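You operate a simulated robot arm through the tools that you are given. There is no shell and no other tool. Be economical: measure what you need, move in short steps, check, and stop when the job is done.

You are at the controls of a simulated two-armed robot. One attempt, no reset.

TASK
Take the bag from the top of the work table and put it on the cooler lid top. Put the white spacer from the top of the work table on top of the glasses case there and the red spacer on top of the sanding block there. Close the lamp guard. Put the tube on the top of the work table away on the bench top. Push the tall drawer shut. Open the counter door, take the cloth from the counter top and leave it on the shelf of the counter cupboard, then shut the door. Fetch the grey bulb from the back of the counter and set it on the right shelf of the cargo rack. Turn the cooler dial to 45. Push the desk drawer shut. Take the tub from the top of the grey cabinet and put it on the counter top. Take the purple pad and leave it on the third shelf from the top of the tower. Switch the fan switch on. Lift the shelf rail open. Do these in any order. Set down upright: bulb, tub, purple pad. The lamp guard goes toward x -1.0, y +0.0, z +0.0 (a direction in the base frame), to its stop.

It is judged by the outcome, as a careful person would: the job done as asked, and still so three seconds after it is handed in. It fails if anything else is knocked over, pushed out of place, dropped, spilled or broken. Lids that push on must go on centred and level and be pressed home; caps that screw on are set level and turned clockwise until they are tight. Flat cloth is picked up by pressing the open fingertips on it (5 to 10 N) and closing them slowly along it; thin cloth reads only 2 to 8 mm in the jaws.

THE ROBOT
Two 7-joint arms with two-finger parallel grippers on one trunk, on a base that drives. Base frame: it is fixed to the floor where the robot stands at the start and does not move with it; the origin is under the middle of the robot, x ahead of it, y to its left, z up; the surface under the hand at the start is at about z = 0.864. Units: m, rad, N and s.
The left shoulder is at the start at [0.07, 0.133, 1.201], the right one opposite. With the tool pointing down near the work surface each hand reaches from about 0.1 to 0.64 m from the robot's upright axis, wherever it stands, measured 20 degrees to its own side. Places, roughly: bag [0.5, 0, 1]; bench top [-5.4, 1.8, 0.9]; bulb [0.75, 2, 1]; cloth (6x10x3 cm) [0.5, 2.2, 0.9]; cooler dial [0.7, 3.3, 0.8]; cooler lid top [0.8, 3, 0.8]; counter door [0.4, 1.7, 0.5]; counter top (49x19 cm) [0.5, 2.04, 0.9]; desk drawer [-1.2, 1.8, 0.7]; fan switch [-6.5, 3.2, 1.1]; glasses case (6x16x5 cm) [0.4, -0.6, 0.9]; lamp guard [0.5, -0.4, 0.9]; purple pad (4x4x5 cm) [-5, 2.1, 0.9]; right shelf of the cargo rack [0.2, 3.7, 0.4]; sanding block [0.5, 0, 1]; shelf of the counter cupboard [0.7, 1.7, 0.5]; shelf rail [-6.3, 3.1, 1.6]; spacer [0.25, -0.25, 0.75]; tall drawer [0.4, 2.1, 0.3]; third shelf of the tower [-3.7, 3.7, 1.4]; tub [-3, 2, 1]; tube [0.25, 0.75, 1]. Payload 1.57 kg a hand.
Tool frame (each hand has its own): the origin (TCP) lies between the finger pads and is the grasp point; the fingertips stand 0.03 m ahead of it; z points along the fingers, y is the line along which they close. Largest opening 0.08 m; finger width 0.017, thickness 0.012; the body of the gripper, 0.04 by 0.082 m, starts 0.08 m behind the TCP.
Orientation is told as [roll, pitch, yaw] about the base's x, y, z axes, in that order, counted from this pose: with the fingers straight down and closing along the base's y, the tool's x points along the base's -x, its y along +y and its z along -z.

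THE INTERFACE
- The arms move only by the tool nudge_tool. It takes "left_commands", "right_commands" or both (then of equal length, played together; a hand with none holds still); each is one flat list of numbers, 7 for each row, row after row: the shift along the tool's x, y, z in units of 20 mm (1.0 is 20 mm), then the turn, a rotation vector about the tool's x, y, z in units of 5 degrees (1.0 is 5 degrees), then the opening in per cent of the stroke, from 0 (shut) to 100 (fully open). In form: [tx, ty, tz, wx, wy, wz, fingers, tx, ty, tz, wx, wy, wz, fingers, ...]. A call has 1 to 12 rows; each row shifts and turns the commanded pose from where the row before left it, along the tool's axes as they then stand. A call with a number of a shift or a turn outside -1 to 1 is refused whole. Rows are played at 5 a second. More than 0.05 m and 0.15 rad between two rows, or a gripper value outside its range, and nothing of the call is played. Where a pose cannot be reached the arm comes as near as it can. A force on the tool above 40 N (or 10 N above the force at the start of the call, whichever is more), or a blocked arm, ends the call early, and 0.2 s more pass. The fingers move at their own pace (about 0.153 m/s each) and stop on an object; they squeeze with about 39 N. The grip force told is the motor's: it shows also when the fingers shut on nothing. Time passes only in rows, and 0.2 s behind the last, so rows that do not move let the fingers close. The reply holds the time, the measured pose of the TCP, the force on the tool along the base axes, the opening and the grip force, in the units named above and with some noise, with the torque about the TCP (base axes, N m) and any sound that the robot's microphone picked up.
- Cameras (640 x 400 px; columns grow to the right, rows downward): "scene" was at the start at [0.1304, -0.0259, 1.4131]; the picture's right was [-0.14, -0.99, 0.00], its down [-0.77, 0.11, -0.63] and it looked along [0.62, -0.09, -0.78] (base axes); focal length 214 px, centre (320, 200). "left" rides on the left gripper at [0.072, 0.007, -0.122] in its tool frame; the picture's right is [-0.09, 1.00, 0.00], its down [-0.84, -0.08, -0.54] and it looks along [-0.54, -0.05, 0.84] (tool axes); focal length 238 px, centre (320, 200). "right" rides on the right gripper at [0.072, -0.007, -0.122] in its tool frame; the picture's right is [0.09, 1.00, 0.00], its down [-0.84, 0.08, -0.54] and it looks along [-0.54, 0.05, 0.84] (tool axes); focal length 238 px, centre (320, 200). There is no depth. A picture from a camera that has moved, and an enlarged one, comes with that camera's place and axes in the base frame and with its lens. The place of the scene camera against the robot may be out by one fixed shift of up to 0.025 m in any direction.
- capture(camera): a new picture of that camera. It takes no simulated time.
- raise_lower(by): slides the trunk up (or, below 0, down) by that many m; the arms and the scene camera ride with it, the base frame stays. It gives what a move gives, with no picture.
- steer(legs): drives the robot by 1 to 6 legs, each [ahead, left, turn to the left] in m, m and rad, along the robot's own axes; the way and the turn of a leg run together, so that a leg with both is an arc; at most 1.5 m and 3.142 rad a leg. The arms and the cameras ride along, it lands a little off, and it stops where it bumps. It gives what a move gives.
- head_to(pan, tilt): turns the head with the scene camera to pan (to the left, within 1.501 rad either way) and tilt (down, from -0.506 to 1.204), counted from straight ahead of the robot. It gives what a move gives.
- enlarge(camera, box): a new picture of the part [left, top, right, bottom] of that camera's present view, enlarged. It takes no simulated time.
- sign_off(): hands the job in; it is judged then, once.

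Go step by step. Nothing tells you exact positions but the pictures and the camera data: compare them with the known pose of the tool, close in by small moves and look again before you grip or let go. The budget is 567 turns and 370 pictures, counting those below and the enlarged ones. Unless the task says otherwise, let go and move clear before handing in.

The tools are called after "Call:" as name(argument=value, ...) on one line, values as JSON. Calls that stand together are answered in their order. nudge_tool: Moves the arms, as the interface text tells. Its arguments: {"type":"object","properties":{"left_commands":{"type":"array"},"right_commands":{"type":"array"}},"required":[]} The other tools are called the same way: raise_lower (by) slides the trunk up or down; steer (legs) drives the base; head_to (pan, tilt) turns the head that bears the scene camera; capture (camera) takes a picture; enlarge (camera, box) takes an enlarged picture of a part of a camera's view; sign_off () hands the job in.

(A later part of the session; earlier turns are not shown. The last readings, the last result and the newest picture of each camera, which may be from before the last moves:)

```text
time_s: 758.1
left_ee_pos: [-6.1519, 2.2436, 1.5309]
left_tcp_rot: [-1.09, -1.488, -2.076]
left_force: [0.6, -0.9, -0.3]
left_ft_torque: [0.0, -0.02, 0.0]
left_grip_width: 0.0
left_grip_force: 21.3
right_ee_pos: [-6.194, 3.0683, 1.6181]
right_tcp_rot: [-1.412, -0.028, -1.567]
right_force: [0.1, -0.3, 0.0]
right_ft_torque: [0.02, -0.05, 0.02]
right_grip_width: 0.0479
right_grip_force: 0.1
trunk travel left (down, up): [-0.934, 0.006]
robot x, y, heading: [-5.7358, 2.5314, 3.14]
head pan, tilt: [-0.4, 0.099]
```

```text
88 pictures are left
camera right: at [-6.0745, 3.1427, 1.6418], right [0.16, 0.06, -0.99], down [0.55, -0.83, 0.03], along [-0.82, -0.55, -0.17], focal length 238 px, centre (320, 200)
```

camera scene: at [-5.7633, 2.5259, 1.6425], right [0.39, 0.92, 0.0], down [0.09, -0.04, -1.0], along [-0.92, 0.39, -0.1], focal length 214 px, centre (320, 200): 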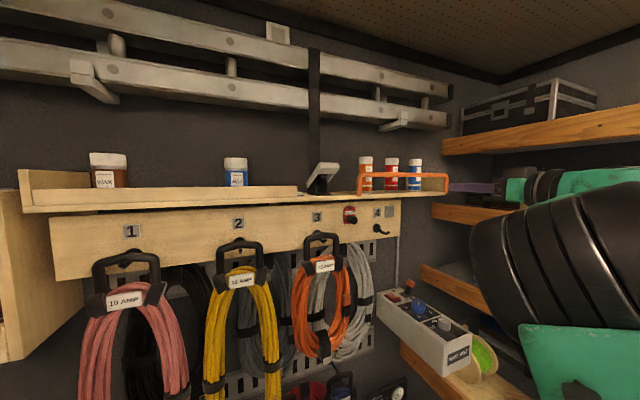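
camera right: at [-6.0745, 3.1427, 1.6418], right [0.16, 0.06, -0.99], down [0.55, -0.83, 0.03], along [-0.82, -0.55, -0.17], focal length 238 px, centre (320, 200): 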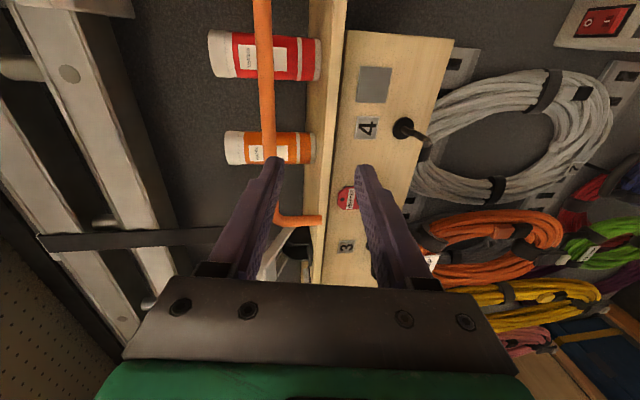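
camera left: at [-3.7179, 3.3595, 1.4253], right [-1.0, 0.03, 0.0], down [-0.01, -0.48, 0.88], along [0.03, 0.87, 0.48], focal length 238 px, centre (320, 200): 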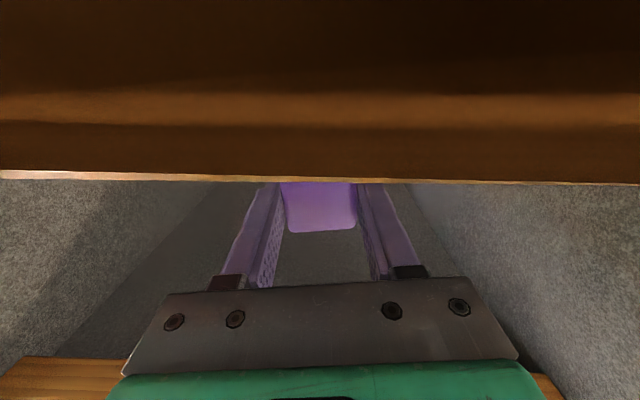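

The roll worked; fingers now close vertically. Raise to bar height and move in to grip it between the bottles.

Call:
nudge_tool(right_commands=[0, -0.95, 0, 0, 0, 0, 70, 0, -0.95, 0, 0, 0, 0, 70])

Call:
steer(legs=[[0.11, 0, 0]])

Call:
capture(camera="right")

Call:
enlarge(camera="scene", box=[320, 100, 560, 250])

```text
time_s: 758.7
left_ee_pos: [-6.1529, 2.2446, 1.5313]
left_tcp_rot: [-1.093, -1.488, -2.074]
left_force: [0.3, 0.4, 0.4]
left_ft_torque: [0.01, -0.01, 0.02]
left_grip_width: 0.0
left_grip_force: 21.4
right_ee_pos: [-6.1999, 3.0699, 1.656]
right_tcp_rot: [-1.413, -0.029, -1.567]
right_force: [-1.2, 0.9, 0.6]
right_ft_torque: [0.0, -0.03, 0.0]
right_grip_width: 0.0557
right_grip_force: 0.0
trunk travel left (down, up): [-0.934, 0.006]
robot x, y, heading: [-5.736, 2.5339, 3.141]
head pan, tilt: [-0.4, 0.099]
```

```text
time_s: 759.9
left_ee_pos: [-6.2535, 2.2447, 1.5333]
left_tcp_rot: [-1.166, -1.493, -2.002]
left_force: [0.1, 0.0, 0.7]
left_ft_torque: [-0.04, 0.01, 0.04]
left_grip_width: 0.0001
left_grip_force: 20.6
right_ee_pos: [-6.2976, 3.0697, 1.6583]
right_tcp_rot: [-1.419, -0.029, -1.57]
right_force: [0.2, 0.2, -0.1]
right_ft_torque: [0.0, 0.03, 0.04]
right_grip_width: 0.0561
right_grip_force: 0.1
trunk travel left (down, up): [-0.934, 0.006]
robot x, y, heading: [-5.8437, 2.5361, 3.14]
head pan, tilt: [-0.4, 0.099]
```

```text
87 pictures are left
camera right: at [-6.1797, 3.1446, 1.6815], right [0.15, 0.06, -0.99], down [0.55, -0.83, 0.03], along [-0.82, -0.55, -0.16], focal length 238 px, centre (320, 200)
```

right: 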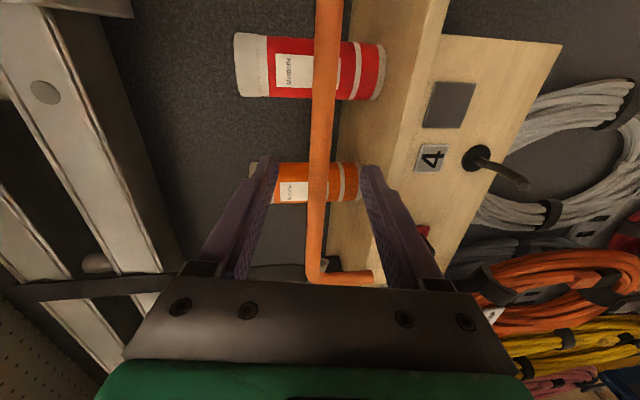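

```text
2.67 times, centred on (440, 175) of scene
camera zoom: at [-5.9669, 2.5548, 1.6431], right [0.39, 0.92, 0.0], down [0.09, -0.04, -1.0], along [-0.92, 0.39, -0.09], focal length 572 px, centre (0, 267)
```

zoom: 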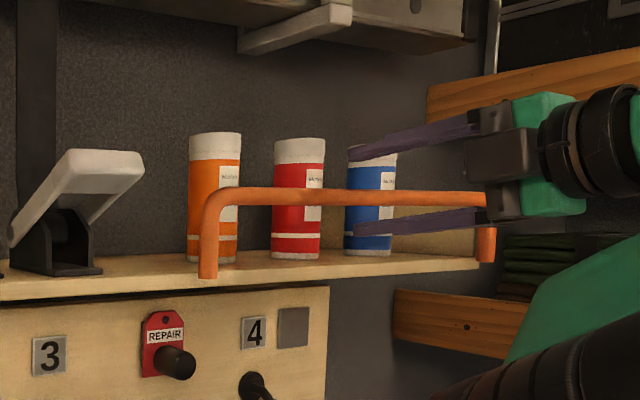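

The bar is vertically centred between the fingers. Advance 4 cm and close.

Call:
steer(legs=[[0.045, 0, 0]])

Call:
nudge_tool(right_commands=[0, 0, 0, 0, 0, 0, 30, 0, 0, 0, 0, 0, 0, 5, 0, 0, 0, 0, 0, 0, 5])

Call:
capture(camera="right")

```text
time_s: 760.8
left_ee_pos: [-6.2979, 2.2448, 1.5339]
left_tcp_rot: [-1.181, -1.493, -1.989]
left_force: [0.7, 0.4, 0.4]
left_ft_torque: [0.01, -0.01, 0.0]
left_grip_width: 0.0001
left_grip_force: 20.8
right_ee_pos: [-6.3409, 3.0714, 1.6589]
right_tcp_rot: [-1.421, -0.031, -1.568]
right_force: [1.4, 0.3, -0.3]
right_ft_torque: [0.01, -0.04, -0.04]
right_grip_width: 0.0561
right_grip_force: 0.1
trunk travel left (down, up): [-0.934, 0.006]
robot x, y, heading: [-5.8919, 2.5347, 3.142]
head pan, tilt: [-0.4, 0.099]
```

```text
time_s: 761.6
left_ee_pos: [-6.3084, 2.2467, 1.5312]
left_tcp_rot: [-1.09, -1.489, -2.079]
left_force: [-0.1, -0.5, -0.2]
left_ft_torque: [-0.02, 0.04, 0.0]
left_grip_width: 0.0
left_grip_force: 21.4
right_ee_pos: [-6.3543, 3.0719, 1.6533]
right_tcp_rot: [-1.411, -0.032, -1.57]
right_force: [5.4, -4.6, -20.4]
right_ft_torque: [0.1, 0.06, 0.25]
right_grip_width: 0.0235
right_grip_force: 10.2
trunk travel left (down, up): [-0.934, 0.006]
robot x, y, heading: [-5.8924, 2.5359, 3.142]
head pan, tilt: [-0.4, 0.099]
```

```text
85 pictures are left
camera right: at [-6.2349, 3.1467, 1.6775], right [0.16, 0.06, -0.99], down [0.55, -0.83, 0.04], along [-0.82, -0.55, -0.17], focal length 238 px, centre (320, 200)
```

right: 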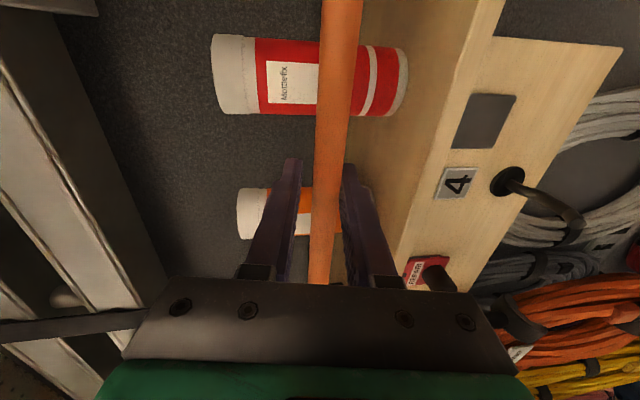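

Call:
nudge_tool(right_commands=[0, 0.25, 0, 0, 0, 0, 0, 0, 0.15, 0, 0, 0, 0, 0, 0, 0, 0, 0, 0, 0, 0])

```text
time_s: 762.4
left_ee_pos: [-6.3083, 2.2465, 1.5309]
left_tcp_rot: [-1.095, -1.49, -2.074]
left_force: [0.4, 1.3, 0.7]
left_ft_torque: [0.0, 0.0, -0.01]
left_grip_width: 0.0002
left_grip_force: 20.9
right_ee_pos: [-6.3505, 3.0727, 1.6508]
right_tcp_rot: [-1.418, -0.028, -1.57]
right_force: [-3.1, 7.5, 12.5]
right_ft_torque: [0.52, 0.09, -0.1]
right_grip_width: 0.0161
right_grip_force: 31.6
trunk travel left (down, up): [-0.934, 0.006]
robot x, y, heading: [-5.8927, 2.5333, 3.149]
head pan, tilt: [-0.4, 0.099]
```

The bar is gripped. Try lifting it up with the grip.

Call:
nudge_tool(right_commands=[0, -0.3, 0, 0, 0, 0, 0, 0, -0.3, 0, 0, 0, 0, 0, 0, -0.3, 0, 0, 0, 0, 0, 0, -0.3, 0, 0, 0, 0, 0])

Call:
nudge_tool(right_commands=[0, 0, -0.3, 0, 0, 0, 0, 0, 0, -0.3, 0, 0, 0, 0, 0, 0, -0.3, 0, 0, 0, 0, 0, 0, -0.3, 0, 0, 0, 0])

Call:
enlarge(camera="scene", box=[320, 100, 560, 250])

```text
time_s: 763.0
left_ee_pos: [-6.3071, 2.2451, 1.5313]
left_tcp_rot: [-1.097, -1.489, -2.071]
left_force: [-0.6, -0.3, -0.7]
left_ft_torque: [0.0, 0.0, -0.04]
left_grip_width: 0.0
left_grip_force: 21.8
right_ee_pos: [-6.3523, 3.0729, 1.6492]
right_tcp_rot: [-1.391, -0.04, -1.57]
right_force: [3.1, -2.5, -10.0]
right_ft_torque: [0.69, 0.07, -0.05]
right_grip_width: 0.0161
right_grip_force: 31.3
trunk travel left (down, up): [-0.934, 0.006]
robot x, y, heading: [-5.893, 2.5308, 3.144]
head pan, tilt: [-0.4, 0.099]
stopped in row 2 (right hand): the force on the tool passed its limit at 47 N (the readings are from after the stop); the commanded pose is now the measured one
```

```text
time_s: 764.0
left_ee_pos: [-6.3174, 2.2459, 1.5263]
left_tcp_rot: [-1.017, -1.487, -2.151]
left_force: [0.8, 0.7, -0.1]
left_ft_torque: [0.03, -0.05, -0.02]
left_grip_width: 0.0
left_grip_force: 21.2
right_ee_pos: [-6.3423, 3.0738, 1.6491]
right_tcp_rot: [-1.383, -0.04, -1.567]
right_force: [-8.3, -8.7, -29.9]
right_ft_torque: [0.51, 0.35, 0.12]
right_grip_width: 0.0158
right_grip_force: 32.2
trunk travel left (down, up): [-0.934, 0.006]
robot x, y, heading: [-5.8928, 2.5327, 3.137]
head pan, tilt: [-0.4, 0.099]
```

```text
2.67 times, centred on (440, 175) of scene
camera zoom: at [-6.0327, 2.5561, 1.6407], right [0.39, 0.92, 0.0], down [0.1, -0.04, -0.99], along [-0.92, 0.39, -0.11], focal length 572 px, centre (0, 267)
```

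zoom: 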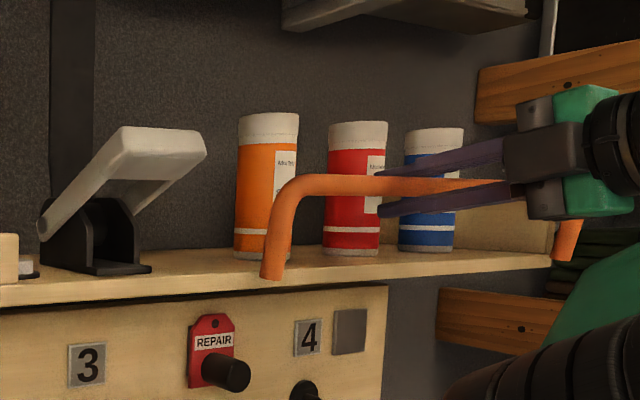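

The bar doesn't go up, but it swings outward about the shelf's front edge. Follow that arc and watch.

Call:
nudge_tool(right_commands=[0, 0.2, -0.4, 0, 0, 0, 0, 0, 0.25, -0.5, 0, 0, 0, 0, 0, 0.35, -0.45, 0, 0, 0, 0, 0, 0.4, -0.4, 0, 0, 0, 0])

Call:
enlarge(camera="scene", box=[320, 100, 560, 250])

```text
time_s: 765.0
left_ee_pos: [-6.3182, 2.246, 1.5268]
left_tcp_rot: [-1.004, -1.485, -2.165]
left_force: [0.3, 0.0, 0.1]
left_ft_torque: [-0.04, 0.04, 0.0]
left_grip_width: 0.0
left_grip_force: 21.4
right_ee_pos: [-6.3047, 3.0724, 1.6327]
right_tcp_rot: [-1.388, -0.038, -1.569]
right_force: [-14.7, -3.6, -16.6]
right_ft_torque: [0.55, 0.09, 0.12]
right_grip_width: 0.016
right_grip_force: 31.4
trunk travel left (down, up): [-0.934, 0.006]
robot x, y, heading: [-5.887, 2.532, 3.141]
head pan, tilt: [-0.4, 0.099]
```

```text
2.67 times, centred on (440, 175) of scene
camera zoom: at [-6.0343, 2.5565, 1.641], right [0.39, 0.92, 0.0], down [0.1, -0.04, -0.99], along [-0.91, 0.39, -0.11], focal length 572 px, centre (0, 267)
```

zoom: 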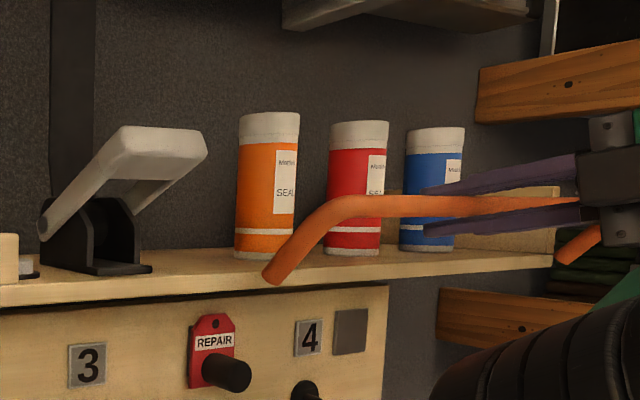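

It swings outward freely (upright was its closed stop). Continue to its end.

Call:
nudge_tool(right_commands=[0, 0.5, -0.3, 0, 0, 0, 0, 0, 0.5, -0.25, 0, 0, 0, 0, 0, 0.55, -0.15, 0, 0, 0, 0, 0, 0.55, -0.05, 0, 0, 0, 0, 0, 0.5, 0.05, 0, 0, 0, 0])

Call:
enlarge(camera="scene", box=[320, 100, 560, 250])

```text
time_s: 766.2
left_ee_pos: [-6.3145, 2.2468, 1.5301]
left_tcp_rot: [-1.039, -1.488, -2.128]
left_force: [-0.2, 0.7, -0.1]
left_ft_torque: [0.01, -0.01, 0.01]
left_grip_width: 0.0
left_grip_force: 22.1
right_ee_pos: [-6.2757, 3.0726, 1.5869]
right_tcp_rot: [-1.391, -0.039, -1.569]
right_force: [-9.9, 4.0, -0.7]
right_ft_torque: [0.59, 0.13, -0.25]
right_grip_width: 0.0156
right_grip_force: 31.0
trunk travel left (down, up): [-0.934, 0.006]
robot x, y, heading: [-5.8916, 2.5358, 3.142]
head pan, tilt: [-0.4, 0.099]
```

```text
2.67 times, centred on (440, 175) of scene
camera zoom: at [-6.0284, 2.5574, 1.6415], right [0.39, 0.92, 0.0], down [0.1, -0.04, -0.99], along [-0.92, 0.39, -0.1], focal length 572 px, centre (0, 267)
```

zoom: 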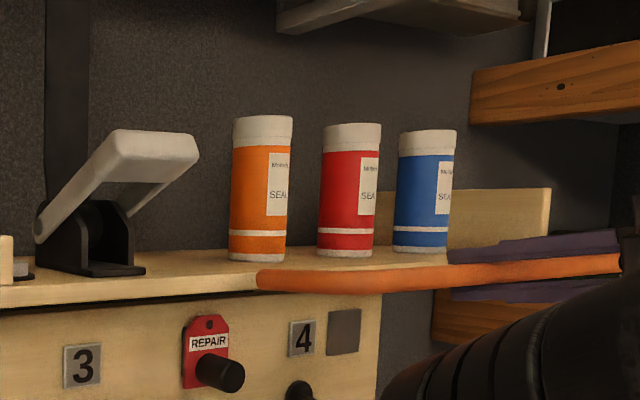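

Call:
nudge_tool(right_commands=[0, 0.4, 0.05, 0, 0, 0, 0, 0, 0.4, 0.1, 0, 0, 0, 0, 0, 0.4, 0.15, 0, 0, 0, 0])

Call:
enlarge(camera="scene", box=[320, 100, 560, 250])

```text
time_s: 766.9
left_ee_pos: [-6.3111, 2.2483, 1.5298]
left_tcp_rot: [-1.049, -1.488, -2.12]
left_force: [-0.2, -0.1, 0.2]
left_ft_torque: [-0.02, 0.01, 0.02]
left_grip_width: 0.0
left_grip_force: 21.1
right_ee_pos: [-6.2739, 3.0736, 1.5742]
right_tcp_rot: [-1.409, -0.025, -1.569]
right_force: [-9.4, 8.9, 7.1]
right_ft_torque: [0.52, 0.01, 0.35]
right_grip_width: 0.0158
right_grip_force: 30.9
trunk travel left (down, up): [-0.934, 0.006]
robot x, y, heading: [-5.8933, 2.5349, 3.139]
head pan, tilt: [-0.4, 0.099]
stopped in row 3 (right hand): the force on the tool passed its limit at 48 N (the readings are from after the stop); the commanded pose is now the measured one
```

```text
2.67 times, centred on (440, 175) of scene
camera zoom: at [-6.026, 2.559, 1.6416], right [0.39, 0.92, 0.0], down [0.09, -0.04, -0.99], along [-0.92, 0.39, -0.1], focal length 572 px, centre (0, 267)
```

zoom: 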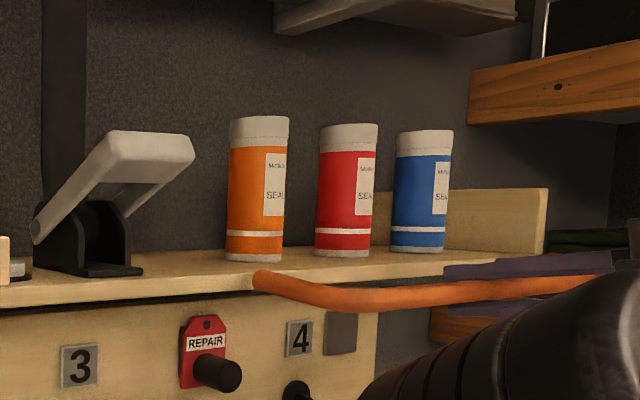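

The rail is at its open stop. Release and back away.

Call:
nudge_tool(right_commands=[0, -0.1, 0, 0, 0, 0, 50, 0, 0, 0, 0, 0, 0, 70, 0, 0, 0, 0, 0, 0, 70])

Call:
steer(legs=[[-0.2, 0, 0]])

Call:
enlarge(camera="scene", box=[300, 100, 540, 300])

```text
time_s: 767.7
left_ee_pos: [-6.3067, 2.2461, 1.5305]
left_tcp_rot: [-1.09, -1.49, -2.079]
left_force: [-0.9, -0.6, 0.0]
left_ft_torque: [-0.01, 0.03, 0.02]
left_grip_width: 0.0
left_grip_force: 20.9
right_ee_pos: [-6.2693, 3.0697, 1.5787]
right_tcp_rot: [-1.409, -0.028, -1.569]
right_force: [0.6, 0.1, 0.9]
right_ft_torque: [-0.01, -0.06, 0.0]
right_grip_width: 0.056
right_grip_force: 0.0
trunk travel left (down, up): [-0.934, 0.006]
robot x, y, heading: [-5.892, 2.5376, 3.138]
head pan, tilt: [-0.4, 0.099]
```

```text
time_s: 769.3
left_ee_pos: [-6.1124, 2.2454, 1.5285]
left_tcp_rot: [-1.055, -1.488, -2.116]
left_force: [0.4, -0.2, 0.3]
left_ft_torque: [0.0, 0.0, -0.01]
left_grip_width: 0.0002
left_grip_force: 20.9
right_ee_pos: [-6.0735, 3.0687, 1.5777]
right_tcp_rot: [-1.405, -0.026, -1.57]
right_force: [-1.1, -0.6, 0.4]
right_ft_torque: [-0.01, -0.02, 0.01]
right_grip_width: 0.0561
right_grip_force: 0.1
trunk travel left (down, up): [-0.934, 0.006]
robot x, y, heading: [-5.6883, 2.5375, 3.137]
head pan, tilt: [-0.4, 0.099]
```

```text
2.00 times, centred on (420, 200) of scene
camera zoom: at [-5.826, 2.5545, 1.6416], right [0.39, 0.92, 0.0], down [0.1, -0.04, -0.99], along [-0.92, 0.39, -0.1], focal length 429 px, centre (120, 200)
```

zoom: 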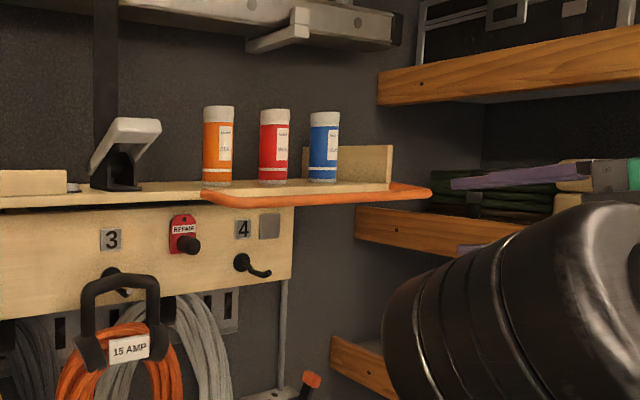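

The rail stays open. Now unroll the right hand and pitch it downward for pressing the rocker.

Call:
nudge_tool(right_commands=[0, 0, 0, 0, 0, 1, 0, 0, 0, 0, 0, 0, 1, 0, 0, 0, 0, 0, 0, 1, 0, 0, 0, 0, 0, 0, 1, 0, 0, 0, 0, 0, 0, 1, 0, 0, 0, 0, 0, 0, 1, 0, 0, 0, 0, 0, 0, 1, 0, 0, 0, 0, 0, 0, 1, 0, 0, 0, 0, 0, 0, 1, 0, 0, 0, 0, 0, 0, 1, 0, 0, 0, 0, 0, 0, 1, 0, 0, 0, 0, 0, 0, 1, 0])

Call:
nudge_tool(right_commands=[0, 0, 0, 0, 0, 1, 0, 0, 0, 0, 0, 0, 1, 0, 0, 0, 0, 0, 0, 1, 0, 0, 0, 0, 0, 0, 1, 0, 0, 0, 0, 0, 0, 1, 0, 0, 0, 0, 0, 0, 0.9, 0, 0.5, 0, 0, 0, 1, 0, 0, 0.5, 0, 0, 0, 1, 0, 0, 0.5, 0, 0, 0, 1, 0, 0, 0.5, 0, 0, 0, 1, 0, 0])

Call:
nudge_tool(right_commands=[0.5, 0, 0, 0, 1, 0, 0, 0.5, 0, 0, 0, 1, 0, 0, 0.5, 0, 0, 0, 1, 0, 0, 0.5, 0, 0, 0, 1, 0, 0, 0.5, 0, 0, 0, 1, 0, 0, 0.5, 0, 0, 0, 1, 0, 0])

Call:
raise_lower(by=-0.2)

Call:
capture(camera="right")

```text
time_s: 771.9
left_ee_pos: [-6.107, 2.2444, 1.5308]
left_tcp_rot: [-1.094, -1.487, -2.072]
left_force: [0.1, -0.2, 0.4]
left_ft_torque: [0.0, 0.0, -0.02]
left_grip_width: 0.0
left_grip_force: 21.5
right_ee_pos: [-6.0684, 3.0685, 1.5774]
right_tcp_rot: [-1.239, -1.051, -1.855]
right_force: [0.3, 0.0, 0.6]
right_ft_torque: [0.02, -0.03, 0.01]
right_grip_width: 0.0001
right_grip_force: 21.6
trunk travel left (down, up): [-0.934, 0.006]
robot x, y, heading: [-5.6919, 2.534, 3.138]
head pan, tilt: [-0.4, 0.099]
```

```text
time_s: 774.1
left_ee_pos: [-6.1077, 2.2443, 1.5304]
left_tcp_rot: [-1.093, -1.489, -2.077]
left_force: [-0.3, -0.5, -0.1]
left_ft_torque: [0.0, 0.0, -0.03]
left_grip_width: 0.0
left_grip_force: 21.5
right_ee_pos: [-6.057, 3.0679, 1.5391]
right_tcp_rot: [0.039, -1.057, 3.11]
right_force: [0.5, 0.3, 0.5]
right_ft_torque: [-0.03, -0.04, 0.03]
right_grip_width: 0.0
right_grip_force: 21.5
trunk travel left (down, up): [-0.934, 0.006]
robot x, y, heading: [-5.687, 2.5347, 3.14]
head pan, tilt: [-0.4, 0.099]
```

```text
time_s: 775.5
left_ee_pos: [-6.107, 2.2454, 1.5294]
left_tcp_rot: [-1.093, -1.489, -2.077]
left_force: [-0.3, -0.8, -0.4]
left_ft_torque: [-0.02, 0.01, -0.03]
left_grip_width: 0.0
left_grip_force: 21.7
right_ee_pos: [-6.0172, 3.0656, 1.4971]
right_tcp_rot: [0.021, -0.533, 3.134]
right_force: [-0.4, -0.9, 0.1]
right_ft_torque: [0.02, 0.04, 0.03]
right_grip_width: 0.0001
right_grip_force: 21.6
trunk travel left (down, up): [-0.934, 0.006]
robot x, y, heading: [-5.6886, 2.5342, 3.136]
head pan, tilt: [-0.4, 0.099]
```

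```text
time_s: 777.7
left_ee_pos: [-6.106, 2.2448, 1.331]
left_tcp_rot: [-1.096, -1.49, -2.072]
left_force: [-0.3, 0.1, 0.1]
left_ft_torque: [0.01, 0.04, -0.01]
left_grip_width: 0.0
left_grip_force: 21.3
right_ee_pos: [-6.0161, 3.0664, 1.2966]
right_tcp_rot: [0.02, -0.536, 3.134]
right_force: [-1.0, 0.0, 0.1]
right_ft_torque: [0.02, -0.01, 0.03]
right_grip_width: 0.0
right_grip_force: 21.5
trunk travel left (down, up): [-0.734, 0.206]
robot x, y, heading: [-5.6888, 2.5324, 3.14]
head pan, tilt: [-0.4, 0.099]
```

```text
79 pictures are left
camera right: at [-5.8928, 3.076, 1.3644], right [0.08, -1.0, -0.03], down [-0.44, -0.06, 0.89], along [-0.89, -0.06, -0.45], focal length 238 px, centre (320, 200)
```

right: 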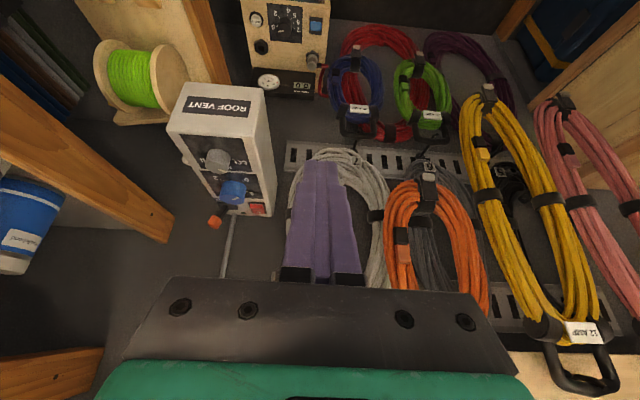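

Call:
enlarge(camera="right", box=[190, 140, 300, 240])

```text
4.00 times, centred on (245, 190) of right
camera zoom: at [-5.8928, 3.076, 1.3644], right [0.08, -1.0, -0.03], down [-0.44, -0.06, 0.89], along [-0.89, -0.06, -0.45], focal length 953 px, centre (620, 240)
```

zoom: 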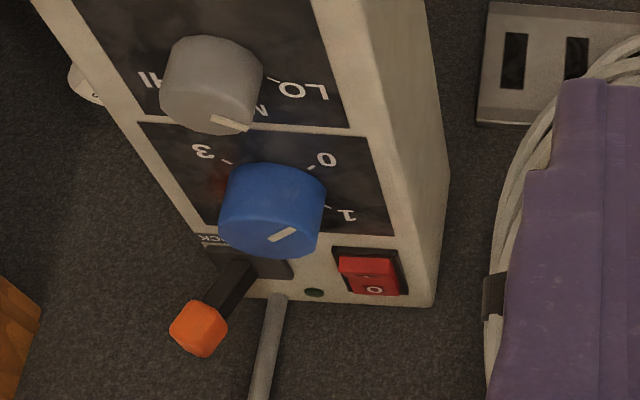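

Press point is the near end of the rocker, about (-6.458,3.199,1.11). Move in: base partly, then extend the arm.

Call:
steer(legs=[[0, -0.133, 0], [0.15, 0, 0]])

Call:
raise_lower(by=-0.08)

Call:
nudge_tool(right_commands=[-0.86, 0, 0.51, 0, 0, 0, 0, -0.86, 0, 0.51, 0, 0, 0, 0, -0.86, 0, 0.51, 0, 0, 0, 0, -0.86, 0, 0.51, 0, 0, 0, 0, -0.86, 0, 0.51, 0, 0, 0, 0, -0.86, 0, 0.51, 0, 0, 0, 0, -0.86, 0, 0.51, 0, 0, 0, 0, -0.86, 0, 0.51, 0, 0, 0, 0, -0.86, 0, 0.51, 0, 0, 0, 0, -0.86, 0, 0.51, 0, 0, 0, 0])

Call:
capture(camera="right")

Call:
capture(camera="scene")

```text
time_s: 779.9
left_ee_pos: [-6.2539, 2.3781, 1.3317]
left_tcp_rot: [-1.121, -1.491, -2.048]
left_force: [0.3, 0.2, 1.4]
left_ft_torque: [0.0, -0.01, 0.02]
left_grip_width: 0.0
left_grip_force: 21.4
right_ee_pos: [-6.1635, 3.1994, 1.2975]
right_tcp_rot: [0.021, -0.54, 3.131]
right_force: [0.1, -0.6, -0.3]
right_ft_torque: [-0.01, 0.02, 0.0]
right_grip_width: 0.0
right_grip_force: 21.4
trunk travel left (down, up): [-0.734, 0.206]
robot x, y, heading: [-5.8395, 2.6661, 3.141]
head pan, tilt: [-0.4, 0.099]
```

```text
time_s: 781.1
left_ee_pos: [-6.2553, 2.3792, 1.2514]
left_tcp_rot: [-1.102, -1.49, -2.069]
left_force: [-0.6, -0.3, 0.5]
left_ft_torque: [0.02, 0.0, -0.02]
left_grip_width: 0.0
left_grip_force: 21.5
right_ee_pos: [-6.1658, 3.1999, 1.2155]
right_tcp_rot: [0.022, -0.537, 3.132]
right_force: [-0.8, 0.5, 0.7]
right_ft_torque: [0.03, 0.05, 0.04]
right_grip_width: 0.0
right_grip_force: 21.4
trunk travel left (down, up): [-0.654, 0.286]
robot x, y, heading: [-5.842, 2.669, 3.138]
head pan, tilt: [-0.4, 0.099]
```

```text
time_s: 783.3
left_ee_pos: [-6.2565, 2.3784, 1.2513]
left_tcp_rot: [-1.097, -1.488, -2.074]
left_force: [0.3, -0.4, 0.3]
left_ft_torque: [0.04, 0.01, 0.0]
left_grip_width: 0.0
left_grip_force: 21.0
right_ee_pos: [-6.3367, 3.1867, 1.2069]
right_tcp_rot: [0.02, -0.537, 3.132]
right_force: [0.3, 0.2, 0.2]
right_ft_torque: [-0.04, 0.0, -0.03]
right_grip_width: 0.0
right_grip_force: 21.3
right hand out of reach, approached as far as the arm can: row 8, 9, 10
trunk travel left (down, up): [-0.654, 0.286]
robot x, y, heading: [-5.8403, 2.6687, 3.138]
head pan, tilt: [-0.4, 0.099]
```

```text
77 pictures are left
camera right: at [-6.2122, 3.1961, 1.2749], right [0.08, -1.0, -0.03], down [-0.44, -0.06, 0.9], along [-0.89, -0.06, -0.44], focal length 238 px, centre (320, 200)
```

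right: 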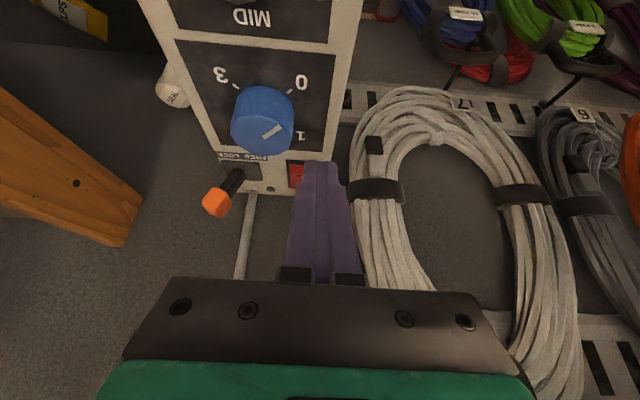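

```text
76 pictures are left
camera scene: at [-5.9698, 2.6885, 1.3622], right [0.39, 0.92, 0.0], down [0.09, -0.04, -0.99], along [-0.91, 0.39, -0.1], focal length 214 px, centre (320, 200)
```

scene: 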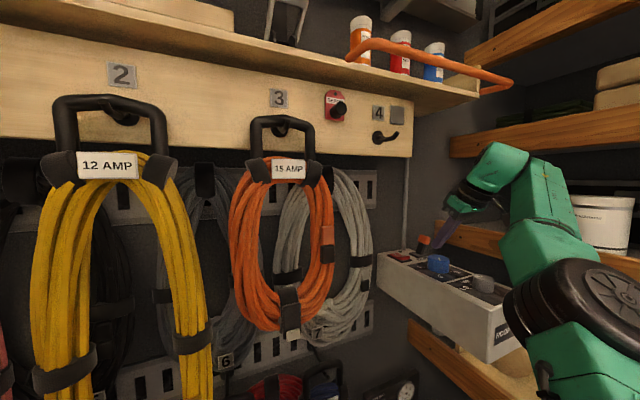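

Pull the left hand back a little to stay clear of the cables.

Call:
nudge_tool(left_commands=[0.5, 0.5, -0.9, 0, 0, 0, 0, 0.5, 0.5, -0.9, 0, 0, 0, 0, 0.5, 0.5, -0.9, 0, 0, 0, 0, 0.5, 0.5, -0.9, 0, 0, 0, 0, 0.5, 0.5, -0.9, 0, 0, 0, 0, 0.5, 0.5, -0.9, 0, 0, 0, 0])

```text
time_s: 784.7
left_ee_pos: [-6.1987, 2.2811, 1.2352]
left_tcp_rot: [-1.098, -1.487, -2.074]
left_force: [0.1, 0.0, 0.2]
left_ft_torque: [0.0, -0.02, -0.01]
left_grip_width: 0.0
left_grip_force: 21.5
left hand out of reach, approached as far as the arm can: row 1, 2, 3, 4, 5, 6
right_ee_pos: [-6.3347, 3.1858, 1.2071]
right_tcp_rot: [0.019, -0.539, 3.134]
right_force: [0.3, -0.2, -0.2]
right_ft_torque: [0.03, 0.0, -0.03]
right_grip_width: 0.0003
right_grip_force: 21.7
trunk travel left (down, up): [-0.654, 0.286]
robot x, y, heading: [-5.8412, 2.6677, 3.141]
head pan, tilt: [-0.4, 0.099]
```

Call:
steer(legs=[[0.1, -0.017, 0]])

Call:
enlarge(camera="right", box=[210, 60, 410, 240])

Call:
enlarge(camera="scene", box=[360, 160, 560, 330])

```text
time_s: 785.9
left_ee_pos: [-6.2974, 2.2987, 1.2352]
left_tcp_rot: [-1.092, -1.49, -2.078]
left_force: [0.0, 0.2, -0.2]
left_ft_torque: [0.0, -0.03, 0.0]
left_grip_width: 0.0003
left_grip_force: 21.3
right_ee_pos: [-6.4349, 3.2047, 1.2068]
right_tcp_rot: [0.02, -0.537, 3.131]
right_force: [-0.1, 0.6, 0.3]
right_ft_torque: [-0.01, 0.02, 0.01]
right_grip_width: 0.0
right_grip_force: 20.8
trunk travel left (down, up): [-0.654, 0.286]
robot x, y, heading: [-5.9379, 2.6836, 3.134]
head pan, tilt: [-0.4, 0.099]
```

```text
2.22 times, centred on (310, 150) of right
camera zoom: at [-6.3105, 3.2131, 1.2755], right [0.08, -1.0, -0.03], down [-0.44, -0.06, 0.9], along [-0.89, -0.06, -0.44], focal length 530 px, centre (342, 311)
```

zoom: 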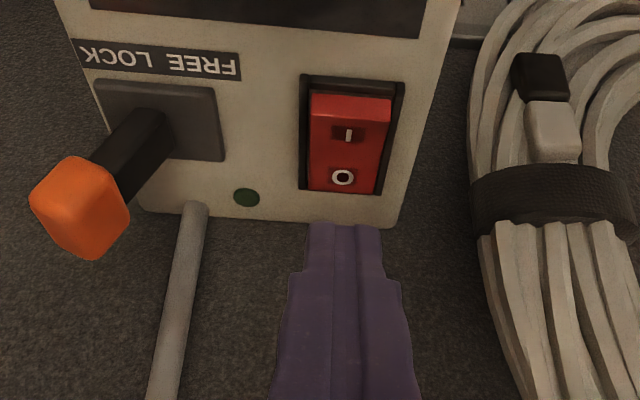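

```text
2.35 times, centred on (460, 245) of scene
camera zoom: at [-6.0686, 2.7052, 1.3623], right [0.39, 0.92, 0.0], down [0.09, -0.04, -1.0], along [-0.91, 0.39, -0.1], focal length 505 px, centre (-9, 94)
```

zoom: 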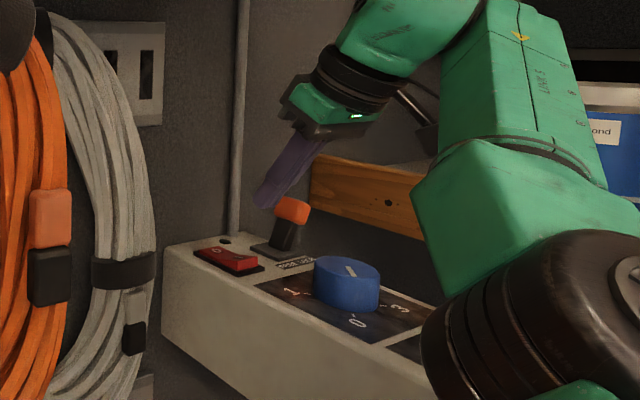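

The "I" end is nearest me at (-6.465,3.202). Position the fingertips above it and lower.

Call:
nudge_tool(right_commands=[-0.39, 0.05, 0.23, 0, 0, 0, 0, -0.39, 0.05, 0.23, 0, 0, 0, 0])

Call:
raise_lower(by=-0.05)

Call:
enlarge(camera="right", box=[210, 60, 410, 240])

```text
time_s: 786.5
left_ee_pos: [-6.2991, 2.2997, 1.2363]
left_tcp_rot: [-1.079, -1.488, -2.092]
left_force: [-0.9, 0.2, 0.9]
left_ft_torque: [0.01, 0.0, -0.03]
left_grip_width: 0.0001
left_grip_force: 21.2
right_ee_pos: [-6.4476, 3.1957, 1.2005]
right_tcp_rot: [0.021, -0.538, 3.131]
right_force: [0.0, 0.0, -0.4]
right_ft_torque: [0.0, -0.03, -0.02]
right_grip_width: 0.0
right_grip_force: 21.6
right hand out of reach, approached as far as the arm can: row 1, 2
trunk travel left (down, up): [-0.654, 0.286]
robot x, y, heading: [-5.9398, 2.6834, 3.134]
head pan, tilt: [-0.4, 0.099]
```

```text
time_s: 787.4
left_ee_pos: [-6.2978, 2.2986, 1.1852]
left_tcp_rot: [-1.09, -1.49, -2.082]
left_force: [-0.5, 0.2, -0.5]
left_ft_torque: [0.01, 0.05, 0.02]
left_grip_width: 0.0001
left_grip_force: 20.7
right_ee_pos: [-6.4466, 3.1953, 1.1517]
right_tcp_rot: [0.021, -0.538, 3.13]
right_force: [0.5, 0.3, -0.4]
right_ft_torque: [0.01, 0.0, -0.02]
right_grip_width: 0.0
right_grip_force: 21.7
trunk travel left (down, up): [-0.604, 0.336]
robot x, y, heading: [-5.9365, 2.6863, 3.136]
head pan, tilt: [-0.4, 0.099]
```

```text
2.22 times, centred on (310, 150) of right
camera zoom: at [-6.3225, 3.204, 1.2194], right [0.08, -1.0, -0.03], down [-0.44, -0.06, 0.9], along [-0.89, -0.06, -0.44], focal length 530 px, centre (342, 311)
```

zoom: 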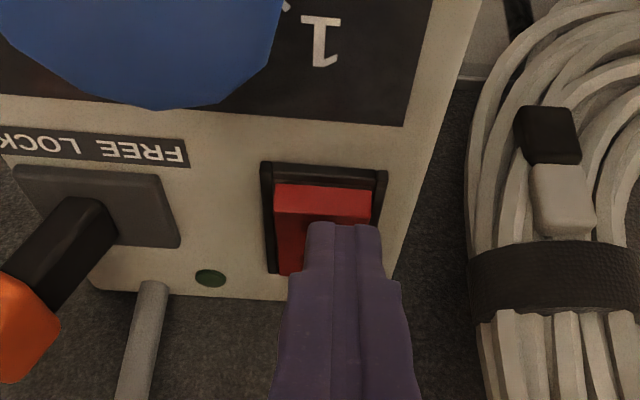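

Call:
nudge_tool(right_commands=[0, -0.3, 0, 0, 0, 0, 0])

Call:
raise_lower(by=-0.014)

Call:
raise_lower(by=-0.006)

Call:
raise_lower(by=-0.006)

Call:
enlarge(camera="right", box=[210, 60, 410, 240])

```text
time_s: 787.8
left_ee_pos: [-6.2989, 2.2992, 1.1855]
left_tcp_rot: [-1.083, -1.486, -2.087]
left_force: [0.3, -1.1, -0.1]
left_ft_torque: [-0.01, -0.02, 0.0]
left_grip_width: 0.0001
left_grip_force: 21.0
right_ee_pos: [-6.4465, 3.1994, 1.1505]
right_tcp_rot: [0.016, -0.536, 3.133]
right_force: [-0.4, 0.0, 0.0]
right_ft_torque: [0.01, 0.01, -0.04]
right_grip_width: 0.0001
right_grip_force: 21.0
trunk travel left (down, up): [-0.604, 0.336]
robot x, y, heading: [-5.9395, 2.6856, 3.135]
head pan, tilt: [-0.4, 0.099]
```

```text
time_s: 788.4
left_ee_pos: [-6.3005, 2.3001, 1.1716]
left_tcp_rot: [-1.077, -1.489, -2.096]
left_force: [1.0, 0.7, -0.4]
left_ft_torque: [-0.02, -0.03, -0.01]
left_grip_width: 0.0
left_grip_force: 21.4
right_ee_pos: [-6.4471, 3.2, 1.1357]
right_tcp_rot: [0.019, -0.539, 3.131]
right_force: [-1.5, -0.4, 0.1]
right_ft_torque: [0.0, 0.0, 0.02]
right_grip_width: 0.0
right_grip_force: 21.2
trunk travel left (down, up): [-0.59, 0.35]
robot x, y, heading: [-5.9373, 2.6847, 3.139]
head pan, tilt: [-0.4, 0.099]
```

```text
time_s: 788.9
left_ee_pos: [-6.297, 2.2983, 1.1666]
left_tcp_rot: [-1.115, -1.489, -2.058]
left_force: [-0.3, -0.1, 0.4]
left_ft_torque: [0.02, 0.04, 0.0]
left_grip_width: 0.0001
left_grip_force: 21.3
right_ee_pos: [-6.4433, 3.1996, 1.1331]
right_tcp_rot: [0.017, -0.544, 3.134]
right_force: [0.1, 4.6, 16.2]
right_ft_torque: [0.25, 0.29, -0.06]
right_grip_width: 0.0
right_grip_force: 21.5
trunk travel left (down, up): [-0.584, 0.356]
robot x, y, heading: [-5.9374, 2.6839, 3.135]
head pan, tilt: [-0.4, 0.099]
```

```text
time_s: 789.4
left_ee_pos: [-6.2957, 2.2975, 1.1617]
left_tcp_rot: [-1.134, -1.49, -2.039]
left_force: [-0.8, 1.0, -0.5]
left_ft_torque: [0.01, -0.01, 0.02]
left_grip_width: 0.0
left_grip_force: 21.2
right_ee_pos: [-6.4423, 3.1979, 1.1319]
right_tcp_rot: [0.012, -0.556, 3.135]
right_force: [6.6, -2.0, 10.0]
right_ft_torque: [-0.03, 0.0, -0.07]
right_grip_width: 0.0002
right_grip_force: 21.3
trunk travel left (down, up): [-0.58, 0.36]
robot x, y, heading: [-5.9445, 2.6854, 3.136]
head pan, tilt: [-0.4, 0.099]
stopped: the force on the tool passed its limit at 43 N (the readings are from after the stop); the commanded pose is now the measured one
```

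```text
2.22 times, centred on (310, 150) of right
camera zoom: at [-6.3178, 3.2069, 1.1984], right [0.08, -1.0, -0.04], down [-0.42, -0.07, 0.9], along [-0.9, -0.05, -0.43], focal length 530 px, centre (342, 311)
```

zoom: 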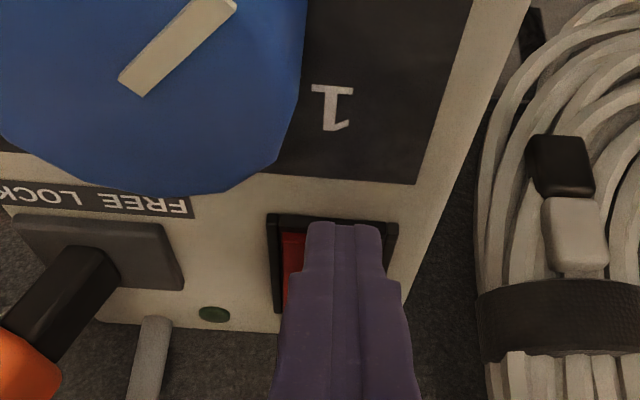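

Contact pressed with over 40 N. Rise and look at the rocker and its lamp.

Call:
raise_lower(by=0.07)

Call:
enlarge(camera="right", box=[210, 60, 410, 240])

```text
time_s: 790.5
left_ee_pos: [-6.299, 2.2993, 1.2319]
left_tcp_rot: [-1.088, -1.489, -2.087]
left_force: [-0.2, 0.2, 0.2]
left_ft_torque: [0.01, -0.02, 0.01]
left_grip_width: 0.0
left_grip_force: 21.3
right_ee_pos: [-6.4476, 3.2006, 1.1987]
right_tcp_rot: [0.013, -0.551, 3.132]
right_force: [0.9, -0.7, 0.7]
right_ft_torque: [0.01, 0.0, 0.0]
right_grip_width: 0.0
right_grip_force: 21.0
trunk travel left (down, up): [-0.65, 0.29]
robot x, y, heading: [-5.9383, 2.6826, 3.132]
head pan, tilt: [-0.4, 0.099]
```

```text
2.22 times, centred on (310, 150) of right
camera zoom: at [-6.3221, 3.2091, 1.2656], right [0.08, -1.0, -0.04], down [-0.43, -0.07, 0.9], along [-0.9, -0.06, -0.43], focal length 530 px, centre (342, 311)
```

zoom: 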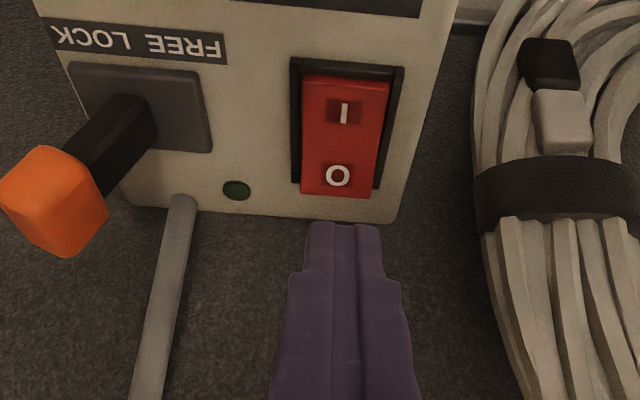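

The rocker now shows its "I" end pressed. Back away and tuck both arms for driving back along the aisle.

Call:
steer(legs=[[-0.35, 0.06, 0]])

Call:
nudge_tool(right_commands=[0.86, 0.7, -0.51, 0, 0, 0, 0, 0.86, 0.7, -0.51, 0, 0, 0, 0, 0.86, 0.7, -0.51, 0, 0, 0, 0, 0.86, 0.7, -0.51, 0, 0, 0, 0, 0.86, 0.7, -0.51, 0, 0, 0, 0, 0.86, 0.7, -0.51, 0, 0, 0, 0, 0.86, 0.7, -0.51, 0, 0, 0, 0, 0.86, 0.7, -0.51, 0, 0, 0, 0], left_commands=[0, -0.7, 0.3, 0, 0, 0, 0, 0, -0.7, 0.3, 0, 0, 0, 0, 0, -0.7, 0.3, 0, 0, 0, 0, 0, -0.7, 0.3, 0, 0, 0, 0, 0, -0.7, 0.3, 0, 0, 0, 0, 0, -0.7, 0.3, 0, 0, 0, 0, 0, -0.7, 0.3, 0, 0, 0, 0, 0, -0.7, 0.3, 0, 0, 0, 0])

Call:
head_to(pan=0, tilt=0.7)

Call:
capture(camera="scene")

```text
time_s: 792.8
left_ee_pos: [-5.9514, 2.2382, 1.2306]
left_tcp_rot: [-1.078, -1.489, -2.096]
left_force: [-0.3, 0.3, -1.1]
left_ft_torque: [0.01, 0.0, 0.04]
left_grip_width: 0.0002
left_grip_force: 21.0
right_ee_pos: [-6.0966, 3.1397, 1.198]
right_tcp_rot: [0.013, -0.548, 3.131]
right_force: [-0.2, 0.1, 0.0]
right_ft_torque: [0.01, -0.01, 0.02]
right_grip_width: 0.0
right_grip_force: 21.0
trunk travel left (down, up): [-0.65, 0.29]
robot x, y, heading: [-5.591, 2.6236, 3.134]
head pan, tilt: [-0.4, 0.099]
```

```text
time_s: 794.6
left_ee_pos: [-6.0043, 2.3394, 1.2572]
left_tcp_rot: [-1.102, -1.489, -2.072]
left_force: [0.5, -0.1, 0.2]
left_ft_torque: [0.0, 0.01, -0.02]
left_grip_width: 0.0
left_grip_force: 21.7
left hand out of reach, approached as far as the arm can: row 1, 2, 3, 4, 6
right_ee_pos: [-5.9372, 3.0249, 1.198]
right_tcp_rot: [0.012, -0.55, 3.133]
right_force: [-0.2, 0.2, 0.3]
right_ft_torque: [-0.03, 0.0, 0.01]
right_grip_width: 0.0
right_grip_force: 21.2
trunk travel left (down, up): [-0.65, 0.29]
robot x, y, heading: [-5.5874, 2.6202, 3.135]
head pan, tilt: [-0.4, 0.099]
```

```text
time_s: 795.6
left_ee_pos: [-6.0048, 2.3399, 1.2569]
left_tcp_rot: [-1.086, -1.489, -2.09]
left_force: [1.0, 0.5, -0.8]
left_ft_torque: [-0.02, 0.04, 0.01]
left_grip_width: 0.0
left_grip_force: 21.5
right_ee_pos: [-5.9376, 3.0263, 1.1975]
right_tcp_rot: [0.015, -0.552, 3.133]
right_force: [-0.3, 0.6, 0.3]
right_ft_torque: [0.0, -0.01, 0.03]
right_grip_width: 0.0
right_grip_force: 21.2
trunk travel left (down, up): [-0.65, 0.29]
robot x, y, heading: [-5.59, 2.6231, 3.137]
head pan, tilt: [0.0, 0.7]
```

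```text
70 pictures are left
camera scene: at [-5.7204, 2.6077, 1.303], right [0.01, 1.0, 0.0], down [0.64, 0.0, -0.77], along [-0.77, 0.01, -0.64], focal length 214 px, centre (320, 200)
```

scene: 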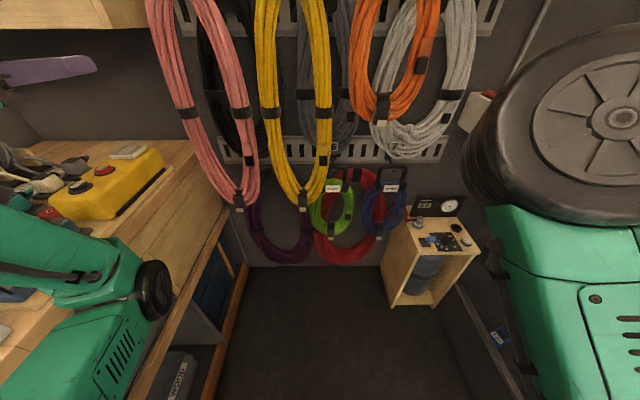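

Drive backward along the aisle to the grey cabinet.

Call:
steer(legs=[[0, -0.04, 0.004], [-1.5, 0, 0]])

Call:
steer(legs=[[-1.45, 0, 0]])

Call:
head_to(pan=0.9, tilt=0.5)

Call:
capture(camera="scene")

```text
time_s: 803.4
left_ee_pos: [-4.5116, 2.3779, 1.2575]
left_tcp_rot: [-1.085, -1.487, -2.077]
left_force: [-0.4, -0.7, -0.6]
left_ft_torque: [0.0, 0.0, 0.02]
left_grip_width: 0.0
left_grip_force: 21.3
right_ee_pos: [-4.4533, 3.0631, 1.1979]
right_tcp_rot: [0.015, -0.551, -3.135]
right_force: [-0.8, -0.1, 0.0]
right_ft_torque: [0.0, 0.01, 0.0]
right_grip_width: 0.0
right_grip_force: 21.2
trunk travel left (down, up): [-0.65, 0.29]
robot x, y, heading: [-4.1023, 2.6684, -3.129]
head pan, tilt: [0.0, 0.7]
```

```text
time_s: 810.6
left_ee_pos: [-3.0652, 2.3857, 1.2578]
left_tcp_rot: [-1.087, -1.49, -2.085]
left_force: [-0.5, 0.0, -0.1]
left_ft_torque: [0.0, -0.01, 0.0]
left_grip_width: 0.0
left_grip_force: 21.2
right_ee_pos: [-3.001, 3.0726, 1.1987]
right_tcp_rot: [0.013, -0.551, 3.139]
right_force: [-0.2, 0.1, 0.2]
right_ft_torque: [0.0, 0.03, 0.04]
right_grip_width: 0.0
right_grip_force: 22.0
trunk travel left (down, up): [-0.65, 0.29]
robot x, y, heading: [-2.6495, 2.6668, 3.14]
head pan, tilt: [0.0, 0.7]
```

```text
time_s: 811.8
left_ee_pos: [-3.0642, 2.3856, 1.2567]
left_tcp_rot: [-1.084, -1.488, -2.083]
left_force: [0.1, 0.2, -0.6]
left_ft_torque: [-0.01, -0.04, -0.02]
left_grip_width: 0.0001
left_grip_force: 21.3
right_ee_pos: [-3.0012, 3.073, 1.1989]
right_tcp_rot: [0.014, -0.551, 3.139]
right_force: [0.2, 0.5, -0.2]
right_ft_torque: [-0.01, -0.01, 0.02]
right_grip_width: 0.0
right_grip_force: 21.3
trunk travel left (down, up): [-0.65, 0.29]
robot x, y, heading: [-2.653, 2.6708, 3.142]
head pan, tilt: [0.901, 0.499]
```

```text
69 pictures are left
camera scene: at [-2.754, 2.5831, 1.3206], right [-0.78, 0.62, 0.0], down [0.3, 0.37, -0.88], along [-0.55, -0.69, -0.48], focal length 214 px, centre (320, 200)
```

scene: 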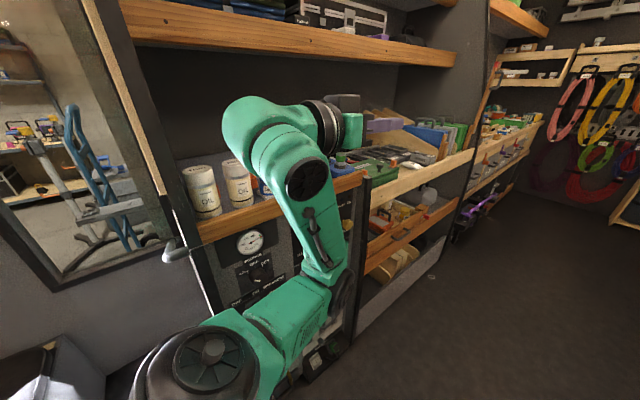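

Turn to face the cabinet with the right hand opposite the tub.

Call:
steer(legs=[[0.03, 0, 0], [0, 0, 1.571]])

Call:
nudge_tool(right_commands=[0, 0, 0, 0, 0, 0, 100, 0, 0, 0, 0, 0, 0, 100])

Call:
capture(camera="right")

```text
time_s: 816.5
left_ee_pos: [-2.4007, 2.2555, 1.2561]
left_tcp_rot: [-1.083, -1.489, -0.52]
left_force: [1.0, -0.3, 0.6]
left_ft_torque: [-0.04, 0.0, -0.02]
left_grip_width: 0.0001
left_grip_force: 21.2
right_ee_pos: [-3.0867, 2.3236, 1.1985]
right_tcp_rot: [0.014, -0.552, -1.581]
right_force: [0.0, -0.4, -0.9]
right_ft_torque: [0.01, -0.02, 0.0]
right_grip_width: 0.0002
right_grip_force: 21.8
trunk travel left (down, up): [-0.65, 0.29]
robot x, y, heading: [-2.6827, 2.6703, -1.58]
head pan, tilt: [0.901, 0.499]
```

```text
time_s: 817.1
left_ee_pos: [-2.4011, 2.2566, 1.2569]
left_tcp_rot: [-1.087, -1.489, -0.519]
left_force: [0.1, -0.7, -0.7]
left_ft_torque: [0.02, 0.02, 0.02]
left_grip_width: 0.0
left_grip_force: 21.8
right_ee_pos: [-3.0857, 2.3217, 1.1978]
right_tcp_rot: [0.015, -0.551, -1.582]
right_force: [1.0, 0.0, -0.1]
right_ft_torque: [-0.01, -0.01, 0.0]
right_grip_width: 0.0802
right_grip_force: 0.1
trunk travel left (down, up): [-0.65, 0.29]
robot x, y, heading: [-2.6793, 2.669, -1.579]
head pan, tilt: [0.901, 0.499]
```

```text
68 pictures are left
camera right: at [-3.094, 2.4487, 1.2646], right [1.0, 0.08, -0.04], down [0.07, -0.43, 0.9], along [0.05, -0.9, -0.43], focal length 238 px, centre (320, 200)
```

right: 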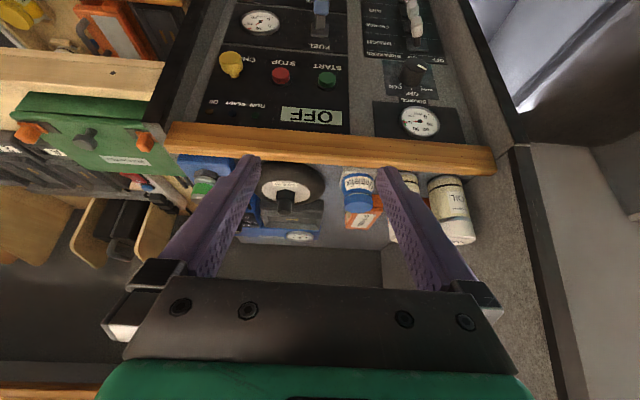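

Call:
enlarge(camera="right", box=[240, 130, 480, 260])

```text
2.67 times, centred on (360, 195) of right
camera zoom: at [-3.094, 2.4487, 1.2646], right [1.0, 0.08, -0.04], down [0.07, -0.43, 0.9], along [0.05, -0.9, -0.43], focal length 636 px, centre (213, 213)
```

zoom: 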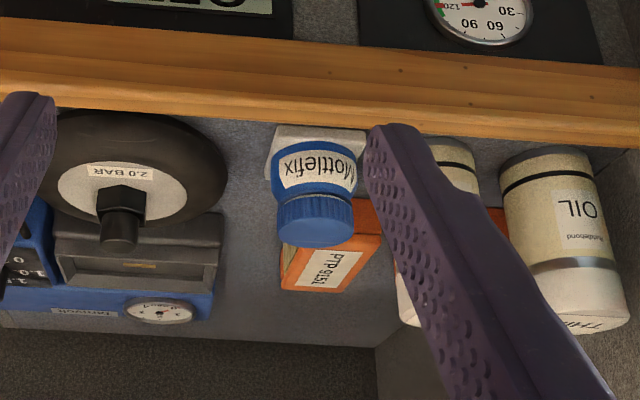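

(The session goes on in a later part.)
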